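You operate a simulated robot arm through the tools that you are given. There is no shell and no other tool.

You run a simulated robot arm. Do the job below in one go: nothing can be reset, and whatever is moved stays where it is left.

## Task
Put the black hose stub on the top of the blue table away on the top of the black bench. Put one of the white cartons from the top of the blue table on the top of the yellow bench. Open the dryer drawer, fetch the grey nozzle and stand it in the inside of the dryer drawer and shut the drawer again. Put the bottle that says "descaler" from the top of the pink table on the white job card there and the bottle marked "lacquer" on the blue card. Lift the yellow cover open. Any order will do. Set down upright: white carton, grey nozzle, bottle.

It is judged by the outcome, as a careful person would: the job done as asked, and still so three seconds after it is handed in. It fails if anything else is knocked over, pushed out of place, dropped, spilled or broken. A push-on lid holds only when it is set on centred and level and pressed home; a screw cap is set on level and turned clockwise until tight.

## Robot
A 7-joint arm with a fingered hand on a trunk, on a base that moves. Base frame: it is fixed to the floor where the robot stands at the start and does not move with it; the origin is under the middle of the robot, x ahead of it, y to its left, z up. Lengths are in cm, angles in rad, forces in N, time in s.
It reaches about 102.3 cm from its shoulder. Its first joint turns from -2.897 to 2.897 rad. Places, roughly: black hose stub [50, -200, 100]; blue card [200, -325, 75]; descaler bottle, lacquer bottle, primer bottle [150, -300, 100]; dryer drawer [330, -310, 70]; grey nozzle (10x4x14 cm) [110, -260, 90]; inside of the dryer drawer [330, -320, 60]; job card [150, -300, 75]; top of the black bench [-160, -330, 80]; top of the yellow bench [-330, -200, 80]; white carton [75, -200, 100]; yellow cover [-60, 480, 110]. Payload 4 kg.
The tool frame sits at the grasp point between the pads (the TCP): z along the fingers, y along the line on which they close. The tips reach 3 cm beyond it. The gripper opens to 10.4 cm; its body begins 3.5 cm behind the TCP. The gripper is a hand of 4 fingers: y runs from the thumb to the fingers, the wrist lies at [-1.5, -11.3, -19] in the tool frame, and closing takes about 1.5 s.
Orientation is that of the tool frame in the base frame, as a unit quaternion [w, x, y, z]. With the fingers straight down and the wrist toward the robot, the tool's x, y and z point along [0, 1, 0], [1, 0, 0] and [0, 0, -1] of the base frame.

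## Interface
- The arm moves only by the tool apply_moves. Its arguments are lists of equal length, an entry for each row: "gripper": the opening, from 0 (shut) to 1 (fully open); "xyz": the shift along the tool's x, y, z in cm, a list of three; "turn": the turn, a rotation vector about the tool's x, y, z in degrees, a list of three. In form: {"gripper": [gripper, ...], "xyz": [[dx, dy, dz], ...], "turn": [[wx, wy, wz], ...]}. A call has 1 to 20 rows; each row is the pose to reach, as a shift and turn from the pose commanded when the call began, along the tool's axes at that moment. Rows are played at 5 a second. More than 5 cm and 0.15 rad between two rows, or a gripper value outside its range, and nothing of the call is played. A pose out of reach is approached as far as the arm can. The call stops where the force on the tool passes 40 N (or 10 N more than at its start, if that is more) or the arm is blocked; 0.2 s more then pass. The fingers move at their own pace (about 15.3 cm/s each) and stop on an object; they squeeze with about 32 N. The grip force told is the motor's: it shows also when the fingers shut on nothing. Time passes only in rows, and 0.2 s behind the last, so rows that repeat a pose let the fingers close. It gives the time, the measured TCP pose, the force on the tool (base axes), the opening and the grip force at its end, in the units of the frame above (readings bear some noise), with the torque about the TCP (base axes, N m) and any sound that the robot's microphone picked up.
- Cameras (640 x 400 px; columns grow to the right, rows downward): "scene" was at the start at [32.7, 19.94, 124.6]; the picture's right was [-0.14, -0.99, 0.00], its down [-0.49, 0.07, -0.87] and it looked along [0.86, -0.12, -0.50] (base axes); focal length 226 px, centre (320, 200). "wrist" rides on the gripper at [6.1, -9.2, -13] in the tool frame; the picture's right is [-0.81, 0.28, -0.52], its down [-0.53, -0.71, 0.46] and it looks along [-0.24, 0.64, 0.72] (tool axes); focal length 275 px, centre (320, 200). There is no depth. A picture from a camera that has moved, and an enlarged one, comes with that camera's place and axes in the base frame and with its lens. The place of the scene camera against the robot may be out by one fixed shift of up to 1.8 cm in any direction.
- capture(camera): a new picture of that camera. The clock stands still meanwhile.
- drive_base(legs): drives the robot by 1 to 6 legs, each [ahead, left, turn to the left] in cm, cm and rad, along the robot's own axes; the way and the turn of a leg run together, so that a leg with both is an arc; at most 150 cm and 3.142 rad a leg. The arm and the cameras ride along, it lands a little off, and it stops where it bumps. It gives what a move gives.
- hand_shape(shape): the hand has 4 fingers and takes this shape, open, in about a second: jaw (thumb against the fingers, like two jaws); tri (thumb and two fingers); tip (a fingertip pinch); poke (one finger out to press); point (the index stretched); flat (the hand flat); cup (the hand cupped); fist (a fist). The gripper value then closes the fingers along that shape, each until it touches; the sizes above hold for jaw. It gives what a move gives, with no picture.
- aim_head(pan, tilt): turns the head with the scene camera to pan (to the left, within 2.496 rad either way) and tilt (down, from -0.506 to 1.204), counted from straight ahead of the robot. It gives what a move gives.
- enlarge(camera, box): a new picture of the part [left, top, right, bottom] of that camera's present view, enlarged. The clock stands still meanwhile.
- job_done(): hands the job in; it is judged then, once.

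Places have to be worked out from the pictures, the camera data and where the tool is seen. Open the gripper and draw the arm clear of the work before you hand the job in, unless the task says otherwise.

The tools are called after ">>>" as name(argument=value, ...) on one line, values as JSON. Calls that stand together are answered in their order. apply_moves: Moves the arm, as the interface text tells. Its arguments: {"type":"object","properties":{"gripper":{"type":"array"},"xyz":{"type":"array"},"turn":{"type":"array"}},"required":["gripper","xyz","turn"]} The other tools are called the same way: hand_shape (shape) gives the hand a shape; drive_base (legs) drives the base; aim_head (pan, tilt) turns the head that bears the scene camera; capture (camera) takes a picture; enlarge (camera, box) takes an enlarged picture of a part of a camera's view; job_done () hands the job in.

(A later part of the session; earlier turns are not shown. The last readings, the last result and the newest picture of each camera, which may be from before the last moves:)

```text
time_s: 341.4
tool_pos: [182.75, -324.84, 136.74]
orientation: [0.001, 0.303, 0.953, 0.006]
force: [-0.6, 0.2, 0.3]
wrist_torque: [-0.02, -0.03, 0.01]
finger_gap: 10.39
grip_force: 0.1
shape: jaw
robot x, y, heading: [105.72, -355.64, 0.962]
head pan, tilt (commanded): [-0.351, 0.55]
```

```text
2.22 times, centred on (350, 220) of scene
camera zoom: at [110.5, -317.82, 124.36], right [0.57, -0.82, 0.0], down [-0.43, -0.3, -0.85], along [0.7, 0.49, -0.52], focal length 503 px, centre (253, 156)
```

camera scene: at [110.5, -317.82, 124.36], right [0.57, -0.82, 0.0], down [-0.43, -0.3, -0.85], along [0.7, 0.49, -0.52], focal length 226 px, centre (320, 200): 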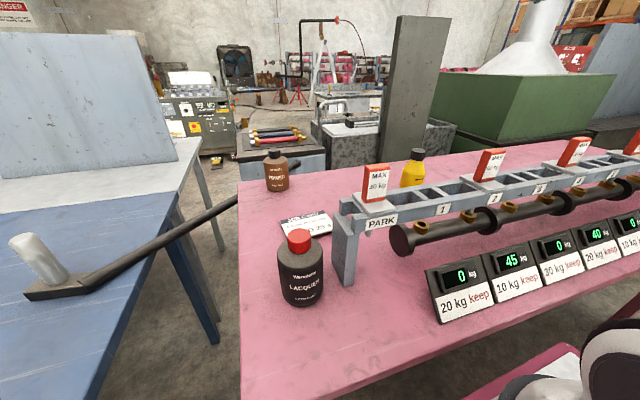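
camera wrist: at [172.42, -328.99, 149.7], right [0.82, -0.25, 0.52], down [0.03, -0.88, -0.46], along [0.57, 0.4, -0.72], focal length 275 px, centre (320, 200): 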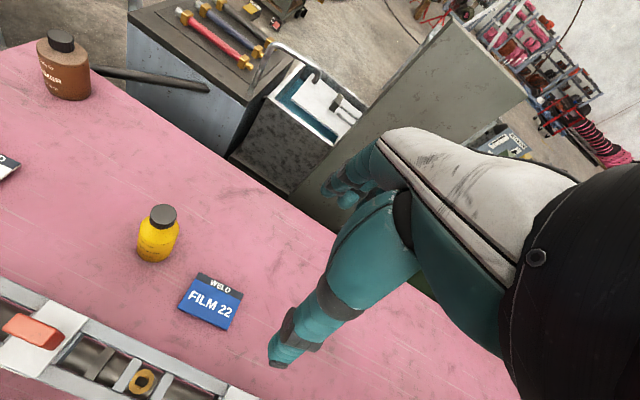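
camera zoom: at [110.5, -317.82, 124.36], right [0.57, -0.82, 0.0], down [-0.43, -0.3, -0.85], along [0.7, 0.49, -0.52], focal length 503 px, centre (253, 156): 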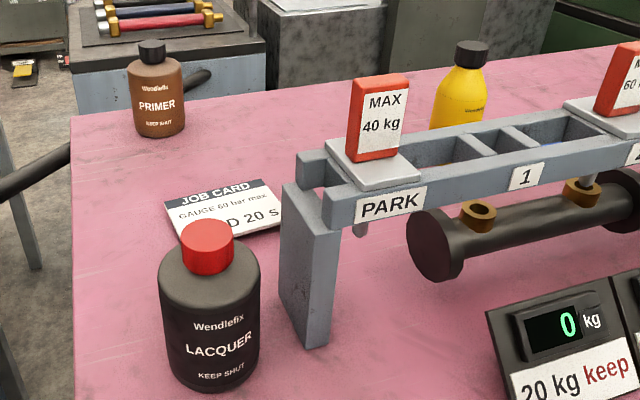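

The yellow bottle is the DESCALER, at about (177.4,-306.2) with its cap top near z=100.6. I move above it with the hand tilted slightly so the wrist clears the rack.

>>> apply_moves(gripper=[0.9, 0.9, 0.9, 0.9, 0.9, 0.9, 0.9], xyz=[[2.2, 1.7, 2.6], [4.4, 3.4, 5.2], [6.6, 5.1, 7.8], [8.8, 6.8, 10.4], [11, 8.5, 13], [13, 10.2, 15.6], [15.1, 12.1, 18.2]], turn=[[2, 0, 0], [4, 0, 0], [6, 0, 0], [8, 0, 0], [10, 0, 0], [10, 0, 0], [10, 0, 0]])

>>> capture(camera="wrist")

>>> capture(camera="scene")

```text
time_s: 343.0
tool_pos: [177.4, -305.93, 118.52]
orientation: [-0.026, 0.302, 0.95, -0.078]
force: [0.0, -0.1, -0.6]
wrist_torque: [0.02, 0.01, -0.03]
finger_gap: 9.37
grip_force: 0.1
shape: jaw
robot x, y, heading: [106.0, -355.08, 0.965]
head pan, tilt (commanded): [-0.351, 0.55]
```

```text
taken
camera wrist: at [168.5, -308.1, 132.81], right [0.87, -0.18, 0.46], down [-0.01, -0.94, -0.34], along [0.5, 0.28, -0.82], focal length 275 px, centre (320, 200)
```

wrist: 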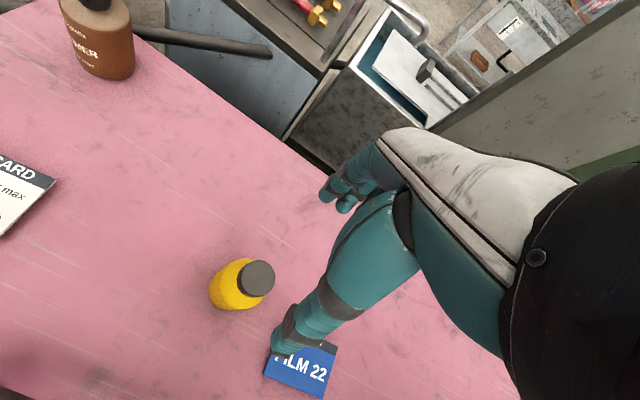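

```text
taken
camera scene: at [110.5, -317.84, 124.36], right [0.57, -0.82, 0.0], down [-0.43, -0.3, -0.85], along [0.7, 0.49, -0.52], focal length 226 px, centre (320, 200)
```

scene: 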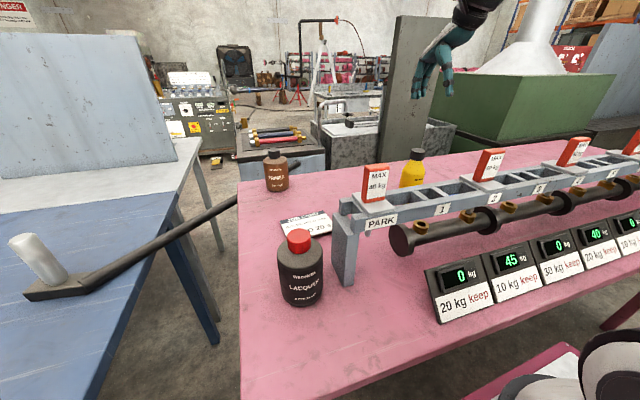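

The cap position is confirmed. I descend to the cap.

>>> apply_moves(gripper=[0.9, 0.9, 0.9, 0.8, 0.8, 0.8, 0.8], xyz=[[-0.1, 0.6, 3.5], [-0.2, 1.2, 7], [-0.3, 1.8, 10.5], [-0.4, 2.4, 14], [-0.5, 2.9, 17], [-0.5, 3.25, 19], [-0.5, 3.25, 19]], turn=[[0, 0, 0], [0, 0, 0], [0, 0, 0], [0, 0, 0], [0, 0, 0], [0, 0, 0], [0, 0, 0]])

>>> capture(camera="wrist")

>>> enlarge(camera="scene", box=[340, 80, 540, 230])

```text
time_s: 344.6
tool_pos: [177.92, -306.33, 99.02]
orientation: [-0.026, 0.301, 0.95, -0.078]
force: [0.4, 0.6, 0.1]
wrist_torque: [0.01, 0.01, 0.01]
finger_gap: 8.36
grip_force: 0.0
shape: jaw
robot x, y, heading: [106.09, -355.26, 0.962]
head pan, tilt (commanded): [-0.351, 0.55]
```

```text
taken
camera wrist: at [169.0, -308.41, 113.38], right [0.87, -0.18, 0.46], down [-0.01, -0.94, -0.33], along [0.5, 0.28, -0.82], focal length 275 px, centre (320, 200)
```

wrist: 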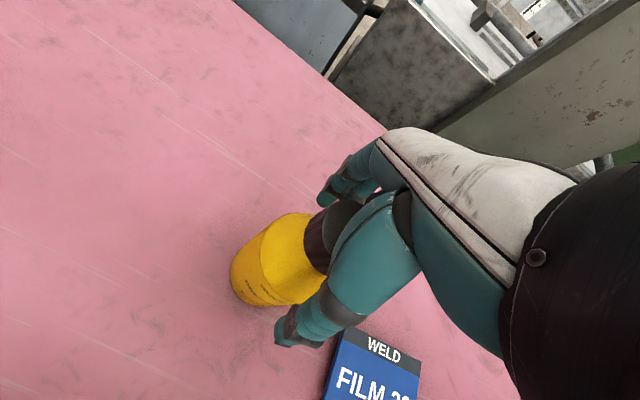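

```text
2.67 times, centred on (440, 155) of scene
camera zoom: at [110.5, -317.82, 124.36], right [0.57, -0.82, 0.0], down [-0.43, -0.3, -0.85], along [0.7, 0.49, -0.52], focal length 603 px, centre (0, 320)
```

zoom: 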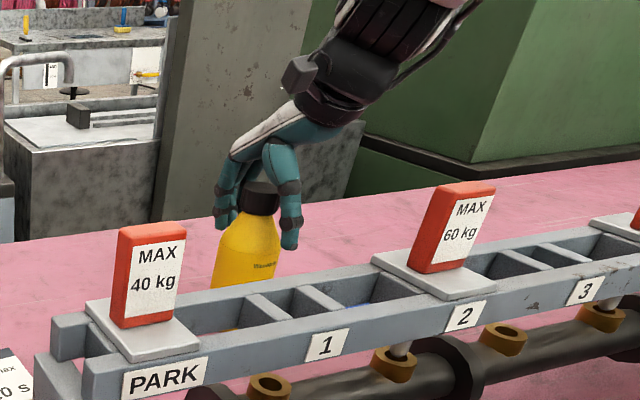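

The fingers straddle the cap. I close on it.

>>> apply_moves(gripper=[0.6, 0.4, 0.3, 0.2, 0.2, 0.2, 0.2, 0.2], xyz=[[0, 0, 0], [0, 0, 0], [0, 0, 0], [0, 0, 0], [0, 0, 0], [0, 0, 0], [0, 0, 0], [0, 0, 0]], turn=[[0, 0, 0], [0, 0, 0], [0, 0, 0], [0, 0, 0], [0, 0, 0], [0, 0, 0], [0, 0, 0], [0, 0, 0]])

>>> enlarge(camera="scene", box=[340, 80, 540, 230])

>>> capture(camera="wrist")

```text
time_s: 346.4
tool_pos: [177.87, -306.3, 99.23]
orientation: [-0.025, 0.302, 0.95, -0.077]
force: [0.9, 0.7, 21.3]
wrist_torque: [-0.54, 0.34, -0.03]
finger_gap: 4.78
grip_force: 32.1
shape: jaw
robot x, y, heading: [106.04, -355.14, 0.961]
head pan, tilt (commanded): [-0.351, 0.55]
```

```text
2.67 times, centred on (440, 155) of scene
camera zoom: at [110.45, -317.85, 124.37], right [0.57, -0.82, 0.0], down [-0.43, -0.3, -0.85], along [0.7, 0.49, -0.52], focal length 603 px, centre (0, 320)
```

zoom: 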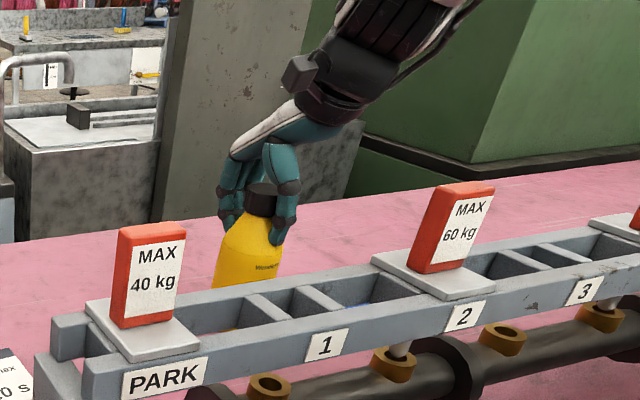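

```text
taken
camera wrist: at [168.96, -308.43, 113.5], right [0.87, -0.18, 0.47], down [-0.01, -0.94, -0.34], along [0.5, 0.29, -0.82], focal length 275 px, centre (320, 200)
```

wrist: 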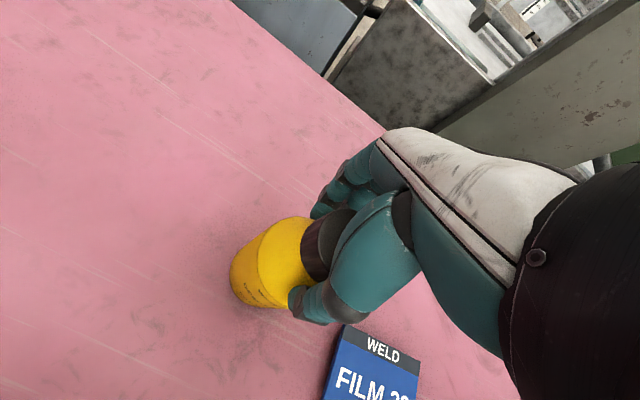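

The fingertips grip around the cap base. I lift slowly and check that the bottle comes along.

>>> apply_moves(gripper=[0.2, 0.2, 0.2, 0.2, 0.2, 0.2, 0.2], xyz=[[0, -0.05, -0.3], [0, -0.1, -0.6], [0, -0.17, -1], [0, -0.26, -1.5], [0, -0.35, -2], [0, -0.52, -3], [0, -0.7, -4]], turn=[[0, 0, 0], [0, 0, 0], [0, 0, 0], [0, 0, 0], [0, 0, 0], [0, 0, 0], [0, 0, 0]])

>>> enlarge(camera="scene", box=[340, 80, 540, 230])

>>> capture(camera="wrist")

```text
time_s: 348.0
tool_pos: [177.85, -306.3, 103.18]
orientation: [-0.026, 0.301, 0.95, -0.077]
force: [0.2, 0.7, -3.0]
wrist_torque: [0.02, -0.02, -0.04]
finger_gap: 4.68
grip_force: 31.9
shape: jaw
robot x, y, heading: [106.31, -355.32, 0.959]
head pan, tilt (commanded): [-0.351, 0.55]
```

```text
2.67 times, centred on (440, 155) of scene
camera zoom: at [110.51, -317.81, 124.35], right [0.57, -0.82, 0.0], down [-0.43, -0.3, -0.85], along [0.7, 0.49, -0.52], focal length 603 px, centre (0, 320)
```

zoom: 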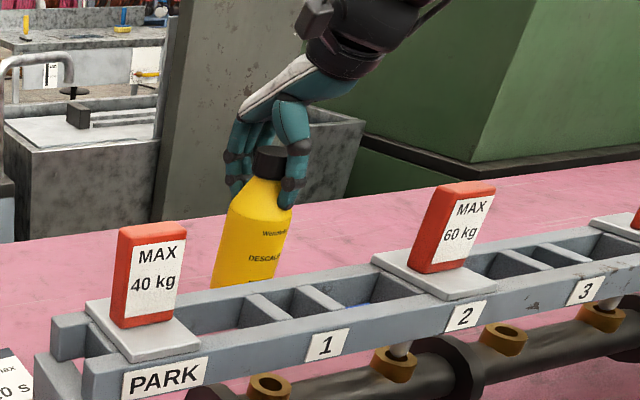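

```text
taken
camera wrist: at [169.05, -308.45, 117.51], right [0.87, -0.18, 0.46], down [-0.01, -0.94, -0.33], along [0.5, 0.28, -0.82], focal length 275 px, centre (320, 200)
```

wrist: 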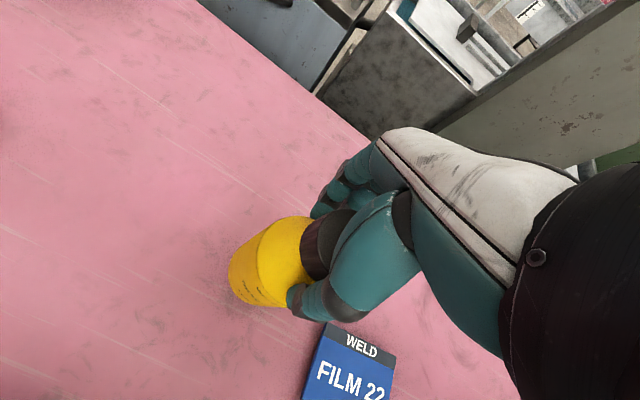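

The descaler is lifted upright (about 3 N). I carry it left above the job card.

>>> apply_moves(gripper=[0.2, 0.2, 0.2, 0.2, 0.2, 0.2, 0.2, 0.2, 0.2, 0.2, 0.2], xyz=[[0, -0.35, -2], [0, -0.7, -3.9], [4, -1, -3.9], [8, -1.4, -3.8], [12, -1.7, -3.8], [16, -2, -3.7], [20, -2.4, -3.6], [24, -2.7, -3.6], [28, -3, -3.5], [32, -3.4, -3.5], [35, -3.65, -3.4]], turn=[[0, 0, 0], [0, 0, 0], [0, 0, 0], [0, 0, 0], [0, 0, 0], [0, 0, 0], [0, 0, 0], [0, 0, 0], [0, 0, 0], [0, 0, 0], [0, 0, 0]])

>>> capture(camera="wrist")

>>> capture(camera="scene")

```text
time_s: 350.4
tool_pos: [147.54, -288.76, 107.37]
orientation: [-0.026, 0.302, 0.95, -0.078]
force: [-0.2, 0.0, -4.0]
wrist_torque: [0.02, -0.03, 0.01]
finger_gap: 4.67
grip_force: 32.5
shape: jaw
robot x, y, heading: [106.14, -355.43, 0.957]
head pan, tilt (commanded): [-0.351, 0.55]
```

```text
taken
camera wrist: at [138.66, -290.9, 121.7], right [0.87, -0.18, 0.46], down [-0.01, -0.94, -0.33], along [0.5, 0.28, -0.82], focal length 275 px, centre (320, 200)
```

wrist: 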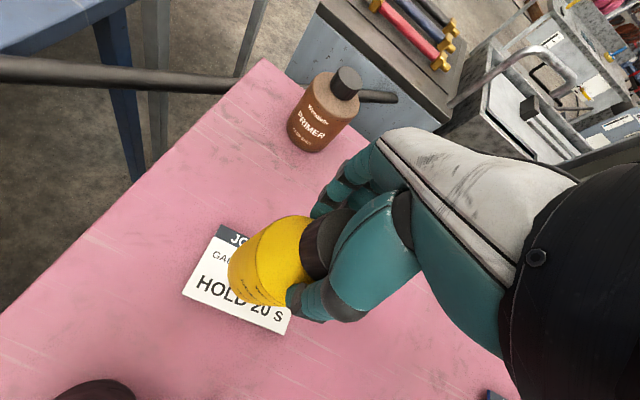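

```text
taken
camera scene: at [110.53, -317.82, 124.36], right [0.57, -0.82, 0.0], down [-0.43, -0.3, -0.85], along [0.7, 0.49, -0.52], focal length 226 px, centre (320, 200)
```

scene: 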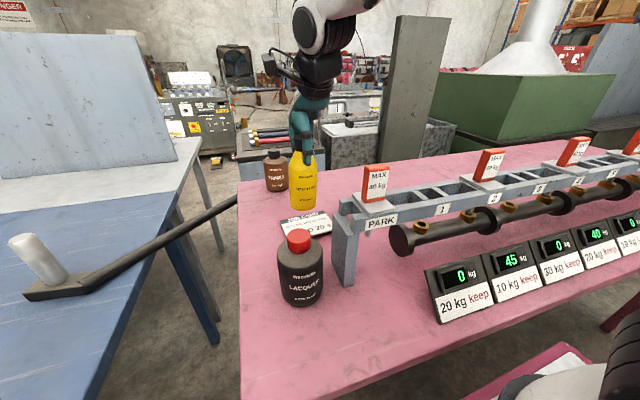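

The bottle hangs over the card. A tiny shift to the card centre, then I lower until contact.

>>> apply_moves(gripper=[0.2, 0.2, 0.2, 0.2, 0.2, 0.2, 0.2, 0.2, 0.2], xyz=[[-0.4, 1.03, 2.86], [-0.7, 1.55, 5.82], [-0.7, 1.65, 6.4], [-0.7, 1.73, 6.8], [-0.7, 1.79, 7.2], [-0.7, 1.85, 7.5], [-0.7, 1.9, 7.79], [-0.7, 1.95, 8.0], [-0.7, 1.98, 8.2]], turn=[[0, 0, 0], [0, 0, 0], [0, 0, 0], [0, 0, 0], [0, 0, 0], [0, 0, 0], [0, 0, 0], [0, 0, 0], [0, 0, 0]])

>>> enlarge(camera="scene", box=[240, 120, 400, 260])

>>> capture(camera="wrist")

```text
time_s: 351.5
tool_pos: [148.47, -288.4, 100.66]
orientation: [-0.026, 0.302, 0.95, -0.071]
force: [-1.4, -2.6, 15.8]
wrist_torque: [-0.81, 0.55, -0.02]
finger_gap: 4.69
grip_force: 32.4
shape: jaw
robot x, y, heading: [105.75, -355.21, 0.959]
head pan, tilt (commanded): [-0.351, 0.55]
stopped in row 5: the force on the tool passed its limit at 46 N (the readings are from after the stop); the commanded pose is now the measured one
```

```text
2.86 times, centred on (320, 190) of scene
camera zoom: at [110.46, -317.86, 124.37], right [0.57, -0.82, 0.0], down [-0.43, -0.3, -0.85], along [0.7, 0.49, -0.52], focal length 646 px, centre (320, 229)
```

zoom: 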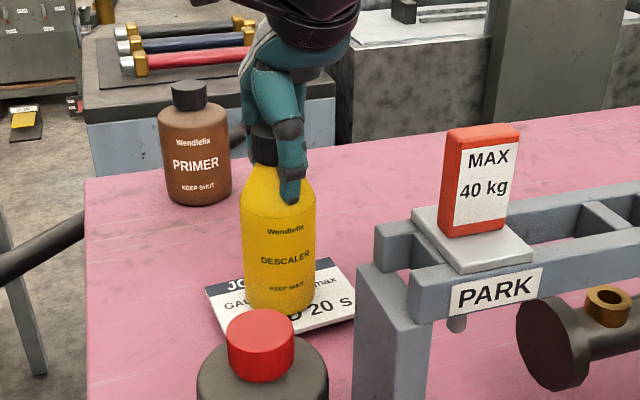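

```text
taken
camera wrist: at [139.54, -290.68, 115.04], right [0.87, -0.18, 0.47], down [-0.01, -0.94, -0.35], along [0.5, 0.29, -0.81], focal length 275 px, centre (320, 200)
```

wrist: 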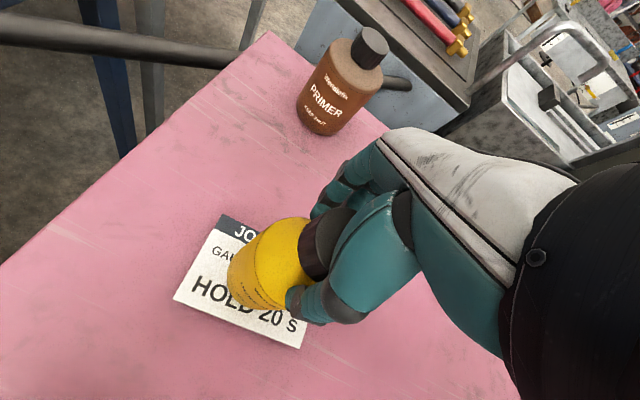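

The descaler is on the card, well centred. I release gently and rise.

>>> apply_moves(gripper=[0.46, 0.5, 0.55, 0.65, 0.8, 0.9, 0.9], xyz=[[0, 0, 0], [0, 0, 0], [0, 0, 0], [0, 0, 0], [0, 0, 0], [0, 0, 0], [0, 0, 0]], turn=[[0, 0, 0], [0, 0, 0], [0, 0, 0], [0, 0, 0], [0, 0, 0], [0, 0, 0], [0, 0, 0]])

>>> apply_moves(gripper=[0.9, 0.9, 0.9, 0.9, 0.9, 0.9, 0.9], xyz=[[0, -0.2, -1], [0, -0.5, -3], [0, -1, -6], [0, -1.7, -10], [0, -2.4, -14], [0, -3.1, -18], [0, -3.8, -22]], turn=[[0, 0, 0], [0, 0, 0], [0, 0, 0], [0, 0, 0], [0, 0, 0], [0, 0, 0], [0, 0, 0]])

>>> capture(camera="scene")

>>> capture(camera="wrist")

```text
time_s: 353.1
tool_pos: [148.58, -288.42, 100.57]
orientation: [-0.025, 0.302, 0.95, -0.073]
force: [0.9, -0.2, 0.7]
wrist_torque: [-0.01, 0.02, 0.01]
finger_gap: 9.36
grip_force: 0.0
shape: jaw
robot x, y, heading: [105.94, -355.56, 0.957]
head pan, tilt (commanded): [-0.351, 0.55]
```

```text
time_s: 354.7
tool_pos: [148.38, -288.61, 122.94]
orientation: [-0.026, 0.301, 0.95, -0.073]
force: [0.7, 0.1, -0.5]
wrist_torque: [0.01, 0.01, 0.01]
finger_gap: 9.33
grip_force: 0.1
shape: jaw
robot x, y, heading: [105.93, -355.52, 0.966]
head pan, tilt (commanded): [-0.351, 0.55]
```

```text
taken
camera scene: at [110.5, -317.8, 124.35], right [0.57, -0.82, 0.0], down [-0.43, -0.3, -0.85], along [0.7, 0.49, -0.52], focal length 226 px, centre (320, 200)
```

scene: 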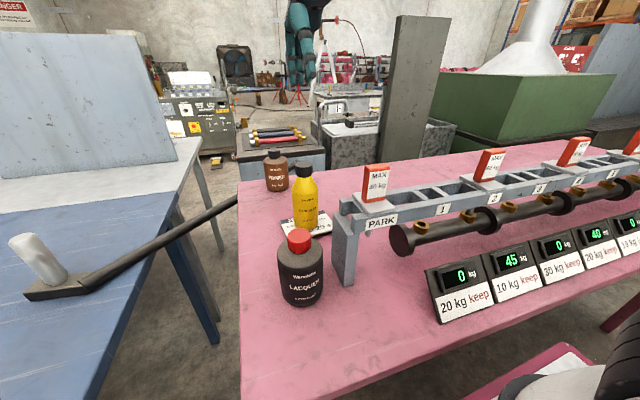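

```text
taken
camera wrist: at [139.48, -290.87, 137.27], right [0.87, -0.18, 0.46], down [-0.01, -0.94, -0.34], along [0.5, 0.29, -0.82], focal length 275 px, centre (320, 200)
```

wrist: 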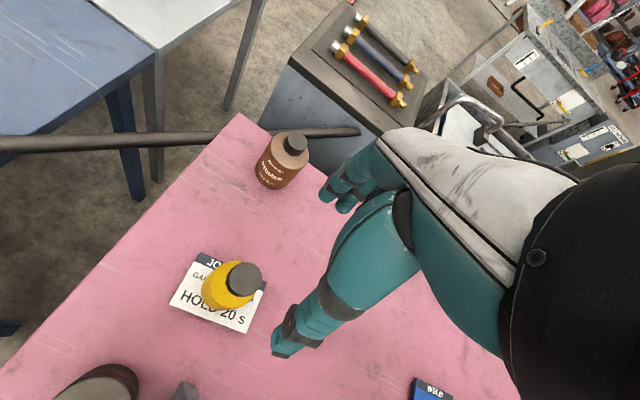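

The descaler stands on the job card. Now for the LACQUER bottle: I move back and slightly right to view it with the wrist camera.

>>> apply_moves(gripper=[0.9, 0.9, 0.9, 0.9], xyz=[[-1.5, -3.5, 0.6], [-3, -7, 1.2], [-4.5, -10.5, 1.8], [-5, -14, 2.4]], turn=[[0, 0, 0], [0, 0, 0], [0, 0, 0], [0, 0, 0]])

>>> capture(camera="wrist")

>>> enlarge(camera="scene", box=[240, 140, 400, 320])

```text
time_s: 355.7
tool_pos: [144.1, -303.44, 122.47]
orientation: [-0.025, 0.301, 0.95, -0.072]
force: [0.7, -0.6, -0.2]
wrist_torque: [0.01, 0.04, 0.02]
finger_gap: 9.34
grip_force: 0.1
shape: jaw
robot x, y, heading: [105.99, -355.55, 0.961]
head pan, tilt (commanded): [-0.351, 0.55]
```

```text
taken
camera wrist: at [135.19, -305.58, 136.8], right [0.87, -0.18, 0.46], down [-0.01, -0.94, -0.34], along [0.5, 0.29, -0.82], focal length 275 px, centre (320, 200)
```

wrist: 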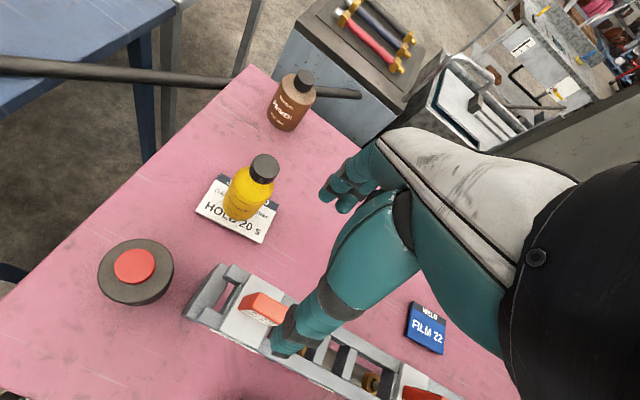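

```text
2.22 times, centred on (320, 230) of scene
camera zoom: at [110.51, -317.78, 124.35], right [0.57, -0.82, 0.0], down [-0.43, -0.3, -0.85], along [0.7, 0.49, -0.52], focal length 503 px, centre (320, 133)
```

zoom: 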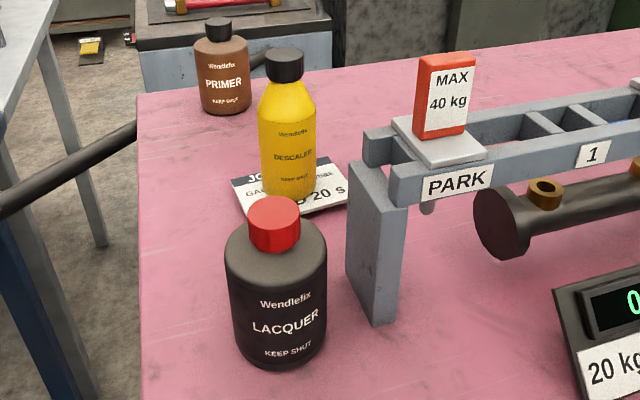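

LACQUER's cap is at about (132.4,-299.9), top near z=99.5. I move above it.

>>> apply_moves(gripper=[0.9, 0.9, 0.9, 0.9, 0.9], xyz=[[3, -0.5, 2.5], [6, -1, 5], [9, -1.5, 7.5], [11.6, -2, 10], [11.6, -2, 11]], turn=[[0, 0, 0], [0, 0, 0], [0, 0, 0], [0, 0, 0], [0, 0, 0]])

>>> capture(camera="wrist")

>>> enlarge(camera="scene", box=[240, 120, 400, 320])

```text
time_s: 356.9
tool_pos: [132.58, -299.43, 112.01]
orientation: [-0.026, 0.302, 0.95, -0.072]
force: [-0.6, 0.6, 0.3]
wrist_torque: [0.02, -0.02, -0.02]
finger_gap: 9.36
grip_force: 0.0
shape: jaw
robot x, y, heading: [106.01, -355.2, 0.962]
head pan, tilt (commanded): [-0.351, 0.55]
```

```text
taken
camera wrist: at [123.7, -301.7, 126.43], right [0.87, -0.18, 0.46], down [-0.01, -0.94, -0.35], along [0.5, 0.29, -0.82], focal length 275 px, centre (320, 200)
```

wrist: 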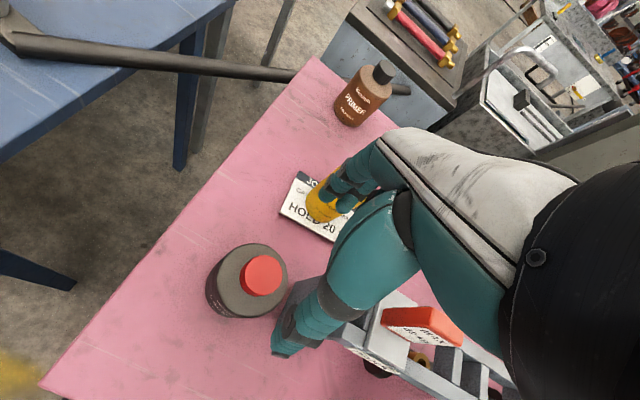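

```text
2.00 times, centred on (320, 220) of scene
camera zoom: at [110.49, -317.82, 124.36], right [0.57, -0.82, 0.0], down [-0.43, -0.3, -0.85], along [0.7, 0.49, -0.52], focal length 452 px, centre (320, 160)
```

zoom: 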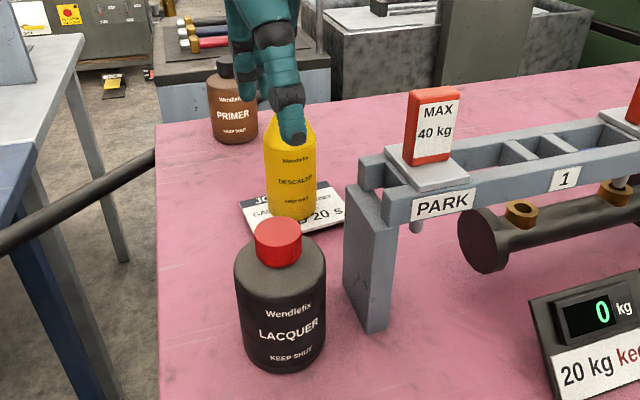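

The cap is centred under the hand. I descend and close on it.

>>> apply_moves(gripper=[0.9, 0.85, 0.8, 0.8, 0.8, 0.8], xyz=[[0, 0.1, 3.5], [0, 0.5, 7], [0, 0.9, 10], [0, 1.2, 12], [0, 1.5, 13.6], [0, 1.5, 13.6]], turn=[[0, 0, 0], [0, 0, 0], [0, 0, 0], [0, 0, 0], [0, 0, 0], [0, 0, 0]])

>>> capture(camera="wrist")

>>> enlarge(camera="scene", box=[240, 120, 400, 320])

```text
time_s: 358.3
tool_pos: [132.23, -299.99, 98.54]
orientation: [-0.026, 0.301, 0.95, -0.072]
force: [1.3, 1.7, 0.5]
wrist_torque: [0.07, -0.02, 0.0]
finger_gap: 8.39
grip_force: 0.0
shape: jaw
robot x, y, heading: [106.34, -355.04, 0.964]
head pan, tilt (commanded): [-0.351, 0.55]
```

```text
taken
camera wrist: at [123.33, -302.26, 112.77], right [0.87, -0.18, 0.46], down [-0.01, -0.94, -0.34], along [0.5, 0.29, -0.82], focal length 275 px, centre (320, 200)
```

wrist: 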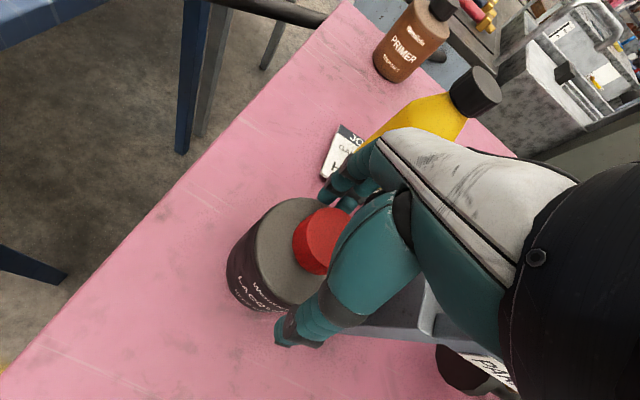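

```text
2.00 times, centred on (320, 220) of scene
camera zoom: at [110.5, -317.81, 124.36], right [0.57, -0.82, 0.0], down [-0.43, -0.3, -0.85], along [0.7, 0.49, -0.52], focal length 452 px, centre (320, 160)
```

zoom: 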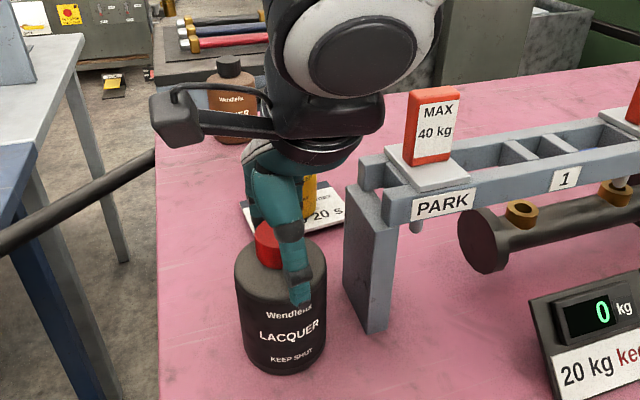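

Well placed. I close the fingers.

>>> apply_moves(gripper=[0.6, 0.4, 0.3, 0.2, 0.2, 0.2, 0.2, 0.2], xyz=[[0, 0, 0], [0, 0, 0], [0, 0, 0], [0, 0, 0], [0, 0, 0], [0, 0, 0], [0, 0, 0], [0, 0, 0]], turn=[[0, 0, 0], [0, 0, 0], [0, 0, 0], [0, 0, 0], [0, 0, 0], [0, 0, 0], [0, 0, 0], [0, 0, 0]])

>>> apply_moves(gripper=[0.2, 0.2, 0.2, 0.2, 0.2, 0.2], xyz=[[0, -0.05, -0.3], [0, -0.1, -0.7], [0, -0.2, -1.2], [0, -0.3, -2], [0, -0.45, -3], [0, -0.6, -4]], turn=[[0, 0, 0], [0, 0, 0], [0, 0, 0], [0, 0, 0], [0, 0, 0], [0, 0, 0]])

>>> capture(camera="wrist")

>>> enlarge(camera="scene", box=[240, 120, 400, 320])

```text
time_s: 360.1
tool_pos: [132.21, -300.06, 98.5]
orientation: [-0.025, 0.301, 0.951, -0.072]
force: [0.8, 1.5, 5.3]
wrist_torque: [0.39, -0.29, 0.06]
finger_gap: 3.9
grip_force: 0.0
shape: jaw
robot x, y, heading: [106.16, -355.3, 0.96]
head pan, tilt (commanded): [-0.351, 0.55]
```

```text
time_s: 361.5
tool_pos: [132.14, -299.97, 102.56]
orientation: [-0.026, 0.303, 0.95, -0.072]
force: [0.0, -0.2, -5.0]
wrist_torque: [0.1, -0.02, 0.02]
finger_gap: 2.41
grip_force: 32.0
shape: jaw
robot x, y, heading: [106.45, -355.27, 0.96]
head pan, tilt (commanded): [-0.351, 0.55]
```

```text
taken
camera wrist: at [123.28, -302.19, 116.84], right [0.87, -0.18, 0.46], down [-0.01, -0.94, -0.34], along [0.5, 0.29, -0.82], focal length 275 px, centre (320, 200)
```

wrist: 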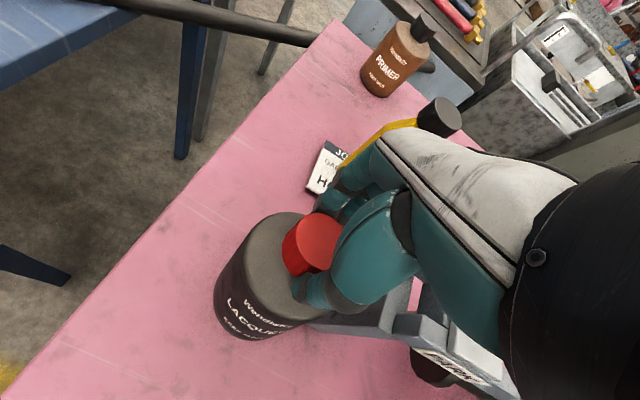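

```text
2.00 times, centred on (320, 220) of scene
camera zoom: at [110.5, -317.8, 124.35], right [0.57, -0.82, 0.0], down [-0.43, -0.3, -0.85], along [0.7, 0.49, -0.52], focal length 452 px, centre (320, 160)
```

zoom: 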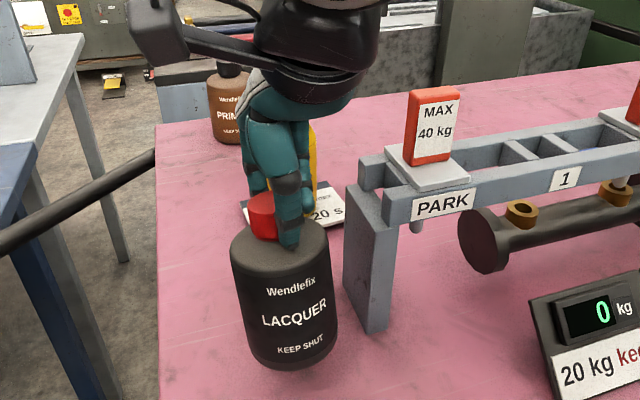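

The grip is off-centre on the cap (gap only 2.4 cm) and the bottle hangs slightly tilted. I set it back down and regrasp centred.

>>> apply_moves(gripper=[0.2, 0.2, 0.2, 0.2, 0.2, 0.2], xyz=[[0, 0.15, 1], [0, 0.3, 2], [0, 0.4, 2.8], [0, 0.5, 3.3], [0, 0.55, 3.7], [0, 0.6, 3.9]], turn=[[0, 0, 0], [0, 0, 0], [0, 0, 0], [0, 0, 0], [0, 0, 0], [0, 0, 0]])

>>> capture(camera="wrist")

>>> enlarge(camera="scene", box=[240, 120, 400, 320])

```text
time_s: 362.9
tool_pos: [132.17, -299.91, 98.96]
orientation: [-0.025, 0.301, 0.951, -0.067]
force: [1.6, -6.2, 22.6]
wrist_torque: [-0.26, -0.03, -0.01]
finger_gap: 2.77
grip_force: 31.6
shape: jaw
robot x, y, heading: [106.01, -355.27, 0.962]
head pan, tilt (commanded): [-0.351, 0.55]
stopped in row 6: the force on the tool passed its limit at 45 N (the readings are from after the stop); the commanded pose is now the measured one
```

```text
taken
camera wrist: at [123.27, -302.17, 113.28], right [0.86, -0.19, 0.47], down [-0.01, -0.94, -0.35], along [0.5, 0.3, -0.81], focal length 275 px, centre (320, 200)
```

wrist: 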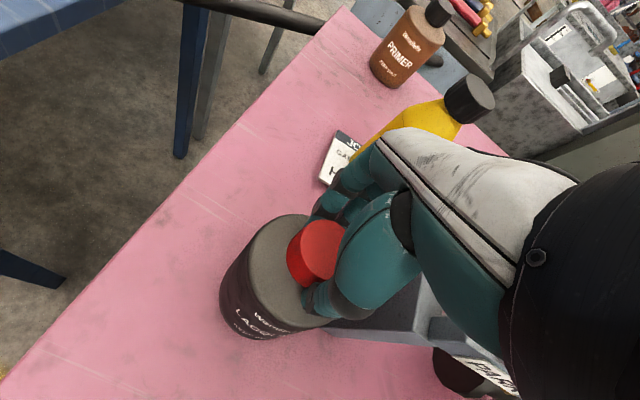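

```text
2.00 times, centred on (320, 220) of scene
camera zoom: at [110.48, -317.9, 124.38], right [0.57, -0.82, 0.0], down [-0.43, -0.3, -0.85], along [0.7, 0.49, -0.52], focal length 452 px, centre (320, 160)
```

zoom: 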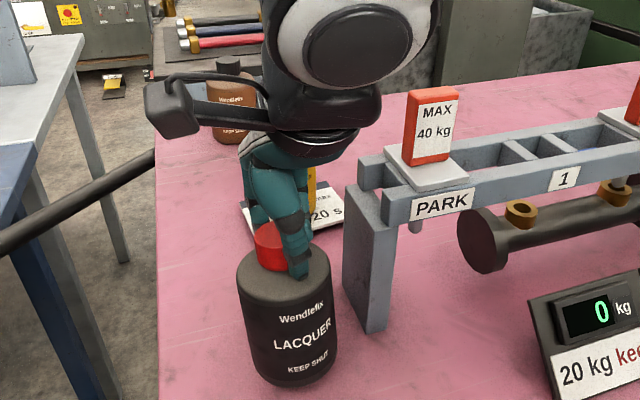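

It is back on the table. I open the fingers gently so it settles upright.

>>> apply_moves(gripper=[0.3, 0.35, 0.4, 0.5, 0.6, 0.75, 0.9, 0.9], xyz=[[0, 0, 0], [0, 0, 0], [0, 0, 0], [0, 0, 0], [0, 0, 0], [0, 0, 0], [0, 0, 0], [0, 0, 0]], turn=[[0, 0, 0], [0, 0, 0], [0, 0, 0], [0, 0, 0], [0, 0, 0], [0, 0, 0], [0, 0, 0], [0, 0, 0]])

>>> capture(camera="wrist")

>>> enlarge(camera="scene", box=[240, 120, 400, 320])

```text
time_s: 364.6
tool_pos: [132.25, -299.86, 98.95]
orientation: [-0.026, 0.302, 0.95, -0.069]
force: [4.1, 3.0, 26.6]
wrist_torque: [0.85, -0.99, -0.14]
finger_gap: 9.05
grip_force: 0.0
shape: jaw
robot x, y, heading: [105.64, -354.96, 0.962]
head pan, tilt (commanded): [-0.351, 0.55]
```

```text
taken
camera wrist: at [123.28, -302.16, 113.2], right [0.87, -0.19, 0.47], down [-0.01, -0.94, -0.35], along [0.5, 0.3, -0.81], focal length 275 px, centre (320, 200)
```

wrist: 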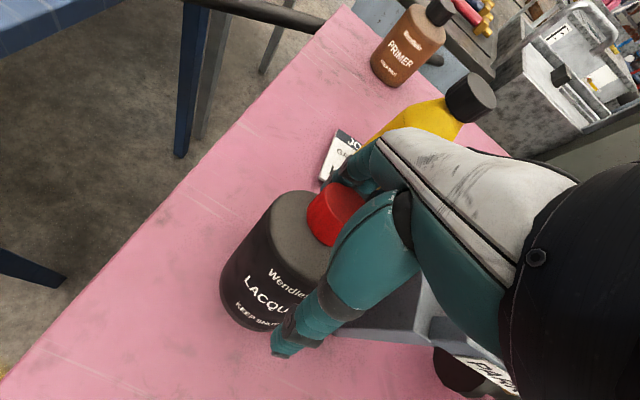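

```text
2.00 times, centred on (320, 220) of scene
camera zoom: at [110.49, -317.87, 124.38], right [0.57, -0.82, 0.0], down [-0.43, -0.3, -0.85], along [0.7, 0.49, -0.52], focal length 452 px, centre (320, 160)
```

zoom: 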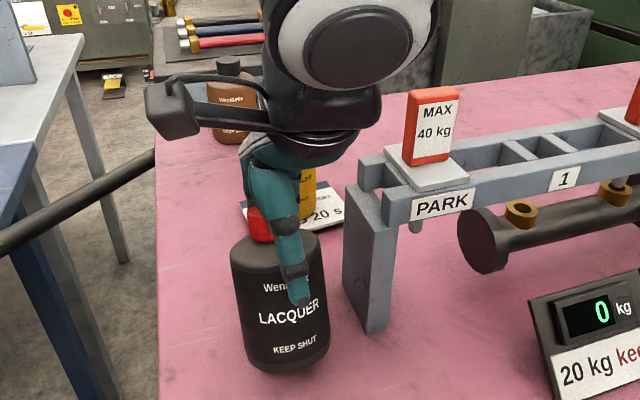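

The opening fingertips press on the bottle's shoulder (about 27 N). I rise slowly in small steps to free it and watch it settle.

>>> apply_moves(gripper=[0.9, 0.9, 0.9], xyz=[[0, 0, -0.3], [0, -0.05, -0.6], [0, -0.1, -1]], turn=[[0, 0, 0], [0, 0, 0], [0, 0, 0]])

>>> capture(camera="wrist")

>>> enlarge(camera="scene", box=[240, 120, 400, 320])

```text
time_s: 365.4
tool_pos: [132.09, -299.94, 99.88]
orientation: [-0.025, 0.301, 0.951, -0.07]
force: [-0.1, -0.3, 0.5]
wrist_torque: [0.02, -0.02, 0.04]
finger_gap: 9.37
grip_force: 0.1
shape: jaw
robot x, y, heading: [106.0, -355.62, 0.961]
head pan, tilt (commanded): [-0.351, 0.55]
```

```text
taken
camera wrist: at [123.27, -302.12, 114.2], right [0.87, -0.18, 0.47], down [-0.01, -0.94, -0.35], along [0.5, 0.3, -0.81], focal length 275 px, centre (320, 200)
```

wrist: 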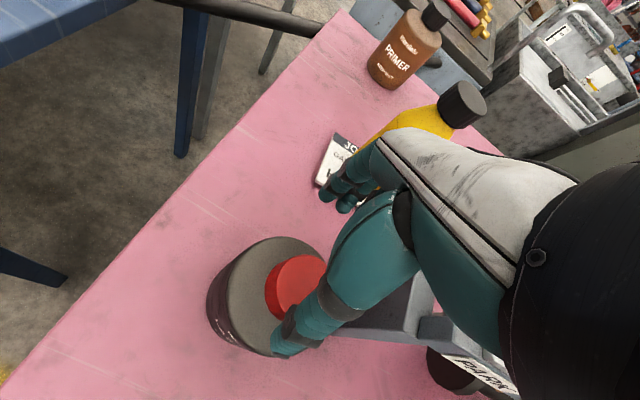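

```text
2.00 times, centred on (320, 220) of scene
camera zoom: at [110.49, -317.83, 124.36], right [0.57, -0.82, 0.0], down [-0.43, -0.3, -0.85], along [0.7, 0.49, -0.52], focal length 452 px, centre (320, 160)
```

zoom: 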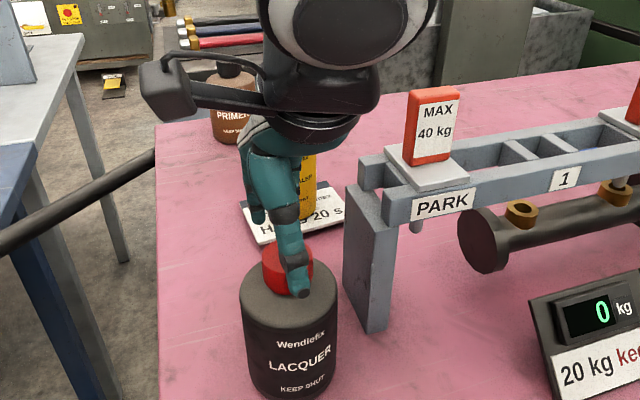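

It has come free. I rise further and let it settle.

>>> apply_moves(gripper=[0.9, 0.9, 0.9, 0.9, 0.9, 0.9, 0.9], xyz=[[0, -0.2, -1.5], [0, -0.5, -3.5], [0, -1, -7], [0, -1.5, -10.5], [0, -1.8, -13], [0, -1.8, -13], [0, -1.8, -13]], turn=[[0, 0, 0], [0, 0, 0], [0, 0, 0], [0, 0, 0], [0, 0, 0], [0, 0, 0], [0, 0, 0]])

>>> capture(camera="wrist")

>>> enlarge(camera="scene", box=[240, 120, 400, 320])

```text
time_s: 367.1
tool_pos: [132.3, -299.75, 113.0]
orientation: [-0.024, 0.302, 0.95, -0.069]
force: [0.5, 0.1, 0.7]
wrist_torque: [0.0, 0.02, 0.01]
finger_gap: 9.35
grip_force: 0.0
shape: jaw
robot x, y, heading: [105.97, -355.57, 0.965]
head pan, tilt (commanded): [-0.351, 0.55]
```

```text
taken
camera wrist: at [123.41, -302.12, 127.32], right [0.87, -0.18, 0.47], down [-0.01, -0.94, -0.35], along [0.5, 0.3, -0.81], focal length 275 px, centre (320, 200)
```

wrist: 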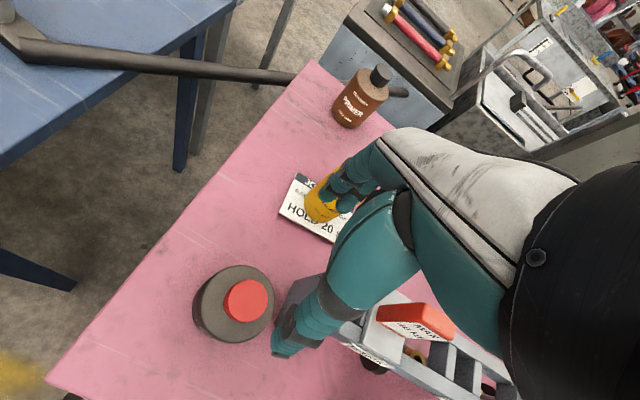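

```text
2.00 times, centred on (320, 220) of scene
camera zoom: at [110.5, -317.83, 124.36], right [0.57, -0.82, 0.0], down [-0.43, -0.3, -0.85], along [0.7, 0.49, -0.52], focal length 452 px, centre (320, 160)
```

zoom: 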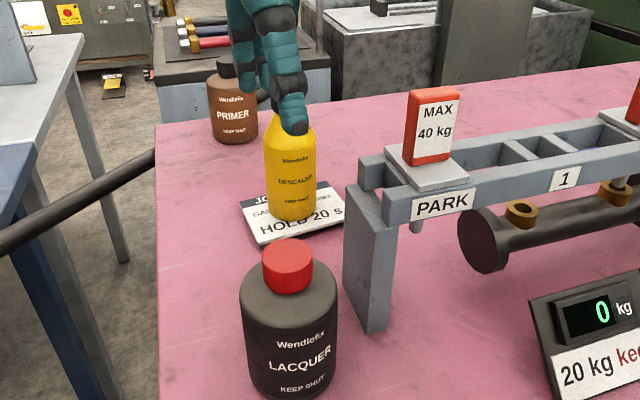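

The bottle stands upright again, shifted slightly toward me. Combining views (and a 1.2 cm lateral bias seen earlier), its cap is at about (129.3,-301.5). I realign and descend to z=99.

>>> apply_moves(gripper=[0.85, 0.85, 0.85, 0.8, 0.8, 0.8, 0.8], xyz=[[1.44, -3.13, 0.5], [1.44, -2.7, 3.5], [1.44, -2.2, 7], [1.44, -1.7, 10], [1.44, -1.3, 12.7], [1.44, -1.08, 14.3], [1.44, -1.08, 14.3]], turn=[[0, 0, 0], [0, 0, 0], [0, 0, 0], [0, 0, 0], [0, 0, 0], [0, 0, 0], [0, 0, 0]])

>>> capture(camera="wrist")

>>> enlarge(camera="scene", box=[240, 120, 400, 320])

```text
time_s: 368.6
tool_pos: [129.33, -301.28, 99.13]
orientation: [-0.026, 0.302, 0.95, -0.069]
force: [0.0, 0.7, 0.3]
wrist_torque: [0.02, 0.01, 0.0]
finger_gap: 8.35
grip_force: 0.1
shape: jaw
robot x, y, heading: [106.08, -355.07, 0.965]
head pan, tilt (commanded): [-0.351, 0.55]
```

```text
taken
camera wrist: at [120.35, -303.61, 113.39], right [0.87, -0.19, 0.47], down [-0.01, -0.94, -0.35], along [0.5, 0.3, -0.81], focal length 275 px, centre (320, 200)
```

wrist: 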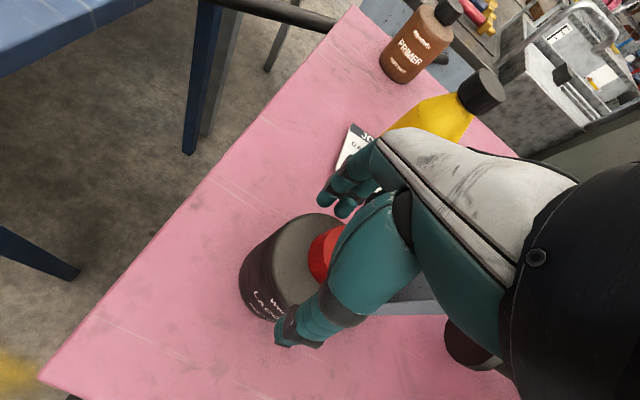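

```text
2.00 times, centred on (320, 220) of scene
camera zoom: at [110.5, -317.83, 124.36], right [0.57, -0.82, 0.0], down [-0.43, -0.3, -0.85], along [0.7, 0.49, -0.52], focal length 452 px, centre (320, 160)
```

zoom: 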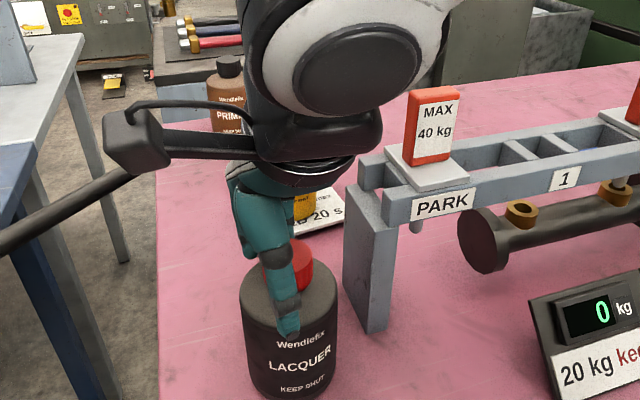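

Projecting the TCP into the scene view shows the cap only about 0.5 cm to the right. I shift that and close.

>>> apply_moves(gripper=[0.8, 0.7, 0.55, 0.45, 0.4, 0.35, 0.3, 0.25, 0.2, 0.2, 0.2], xyz=[[-0.5, 0, 0], [-0.5, 0, 0], [-0.5, 0, 0], [-0.5, 0, 0], [-0.5, 0, 0], [-0.5, 0, 0], [-0.5, 0, 0], [-0.5, 0, 0], [-0.5, 0, 0], [-0.5, 0, 0], [-0.5, 0, 0]], turn=[[0, 0, 0], [0, 0, 0], [0, 0, 0], [0, 0, 0], [0, 0, 0], [0, 0, 0], [0, 0, 0], [0, 0, 0], [0, 0, 0], [0, 0, 0], [0, 0, 0]])

>>> capture(camera="wrist")

>>> enlarge(camera="scene", box=[240, 120, 400, 320])

```text
time_s: 371.1
tool_pos: [129.62, -301.61, 99.11]
orientation: [-0.026, 0.302, 0.951, -0.069]
force: [1.1, 6.4, 19.0]
wrist_torque: [0.49, -0.48, 0.09]
finger_gap: 3.01
grip_force: 0.1
shape: jaw
robot x, y, heading: [106.09, -355.44, 0.957]
head pan, tilt (commanded): [-0.351, 0.55]
```

```text
taken
camera wrist: at [120.73, -303.94, 113.4], right [0.87, -0.19, 0.47], down [-0.01, -0.94, -0.35], along [0.5, 0.3, -0.81], focal length 275 px, centre (320, 200)
```

wrist: 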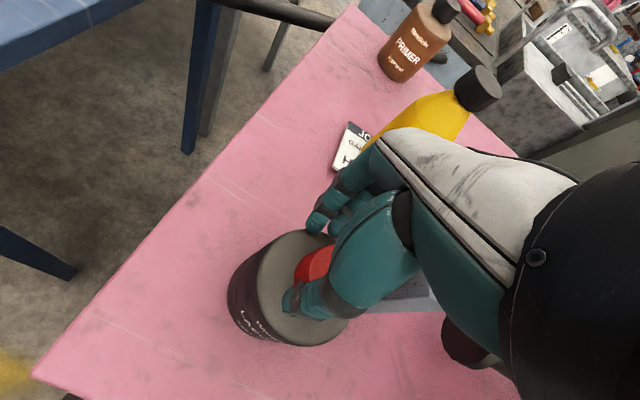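

```text
2.00 times, centred on (320, 220) of scene
camera zoom: at [110.48, -317.85, 124.37], right [0.57, -0.82, 0.0], down [-0.43, -0.3, -0.85], along [0.7, 0.49, -0.52], focal length 452 px, centre (320, 160)
```

zoom: 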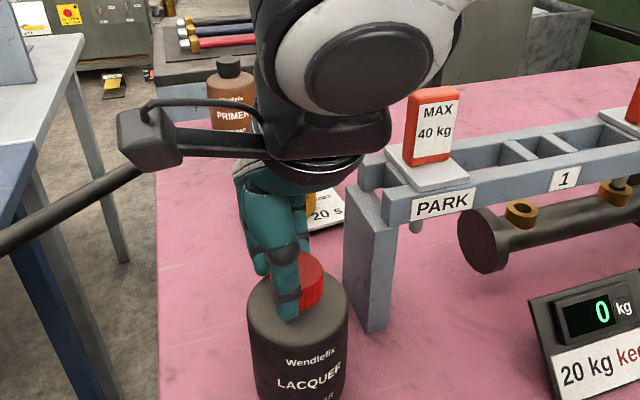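

The fingertips are jamming on the wide shoulder, so I was too low. I ease off, rise about 1.3 cm, open, and look again.

>>> apply_moves(gripper=[0.32, 0.35, 0.4, 0.5, 0.65, 0.8, 0.8, 0.8], xyz=[[0, -0.05, -0.5], [0, -0.15, -1], [0, -0.2, -1.5], [0, -0.25, -1.8], [0, -0.3, -2], [0, -0.3, -2], [0, -0.3, -2], [0, -0.3, -2]], turn=[[0, 0, 0], [0, 0, 0], [0, 0, 0], [0, 0, 0], [0, 0, 0], [0, 0, 0], [0, 0, 0], [0, 0, 0]])

>>> capture(camera="wrist")

>>> enlarge(camera="scene", box=[240, 120, 400, 320])

```text
time_s: 372.9
tool_pos: [129.57, -301.69, 101.09]
orientation: [-0.026, 0.302, 0.951, -0.069]
force: [0.8, 0.2, -0.4]
wrist_torque: [-0.05, 0.02, -0.01]
finger_gap: 8.28
grip_force: 0.2
shape: jaw
robot x, y, heading: [106.06, -355.46, 0.961]
head pan, tilt (commanded): [-0.351, 0.55]
```

```text
taken
camera wrist: at [120.76, -303.96, 115.38], right [0.87, -0.19, 0.47], down [-0.01, -0.94, -0.35], along [0.5, 0.3, -0.81], focal length 275 px, centre (320, 200)
```

wrist: 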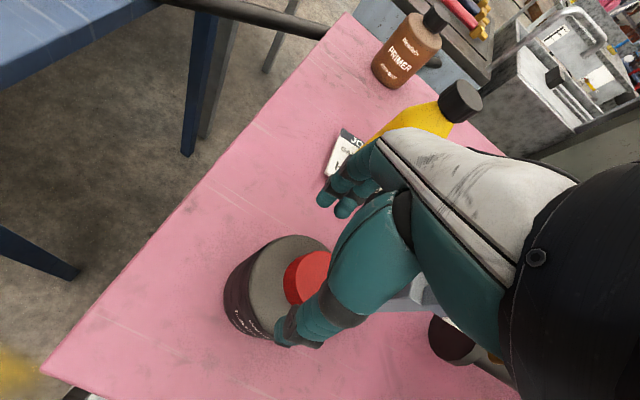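

```text
2.00 times, centred on (320, 220) of scene
camera zoom: at [110.5, -317.83, 124.36], right [0.57, -0.82, 0.0], down [-0.43, -0.3, -0.85], along [0.7, 0.49, -0.52], focal length 452 px, centre (320, 160)
```

zoom: 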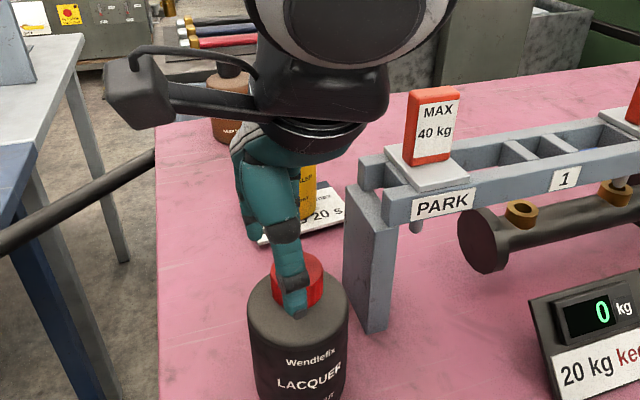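

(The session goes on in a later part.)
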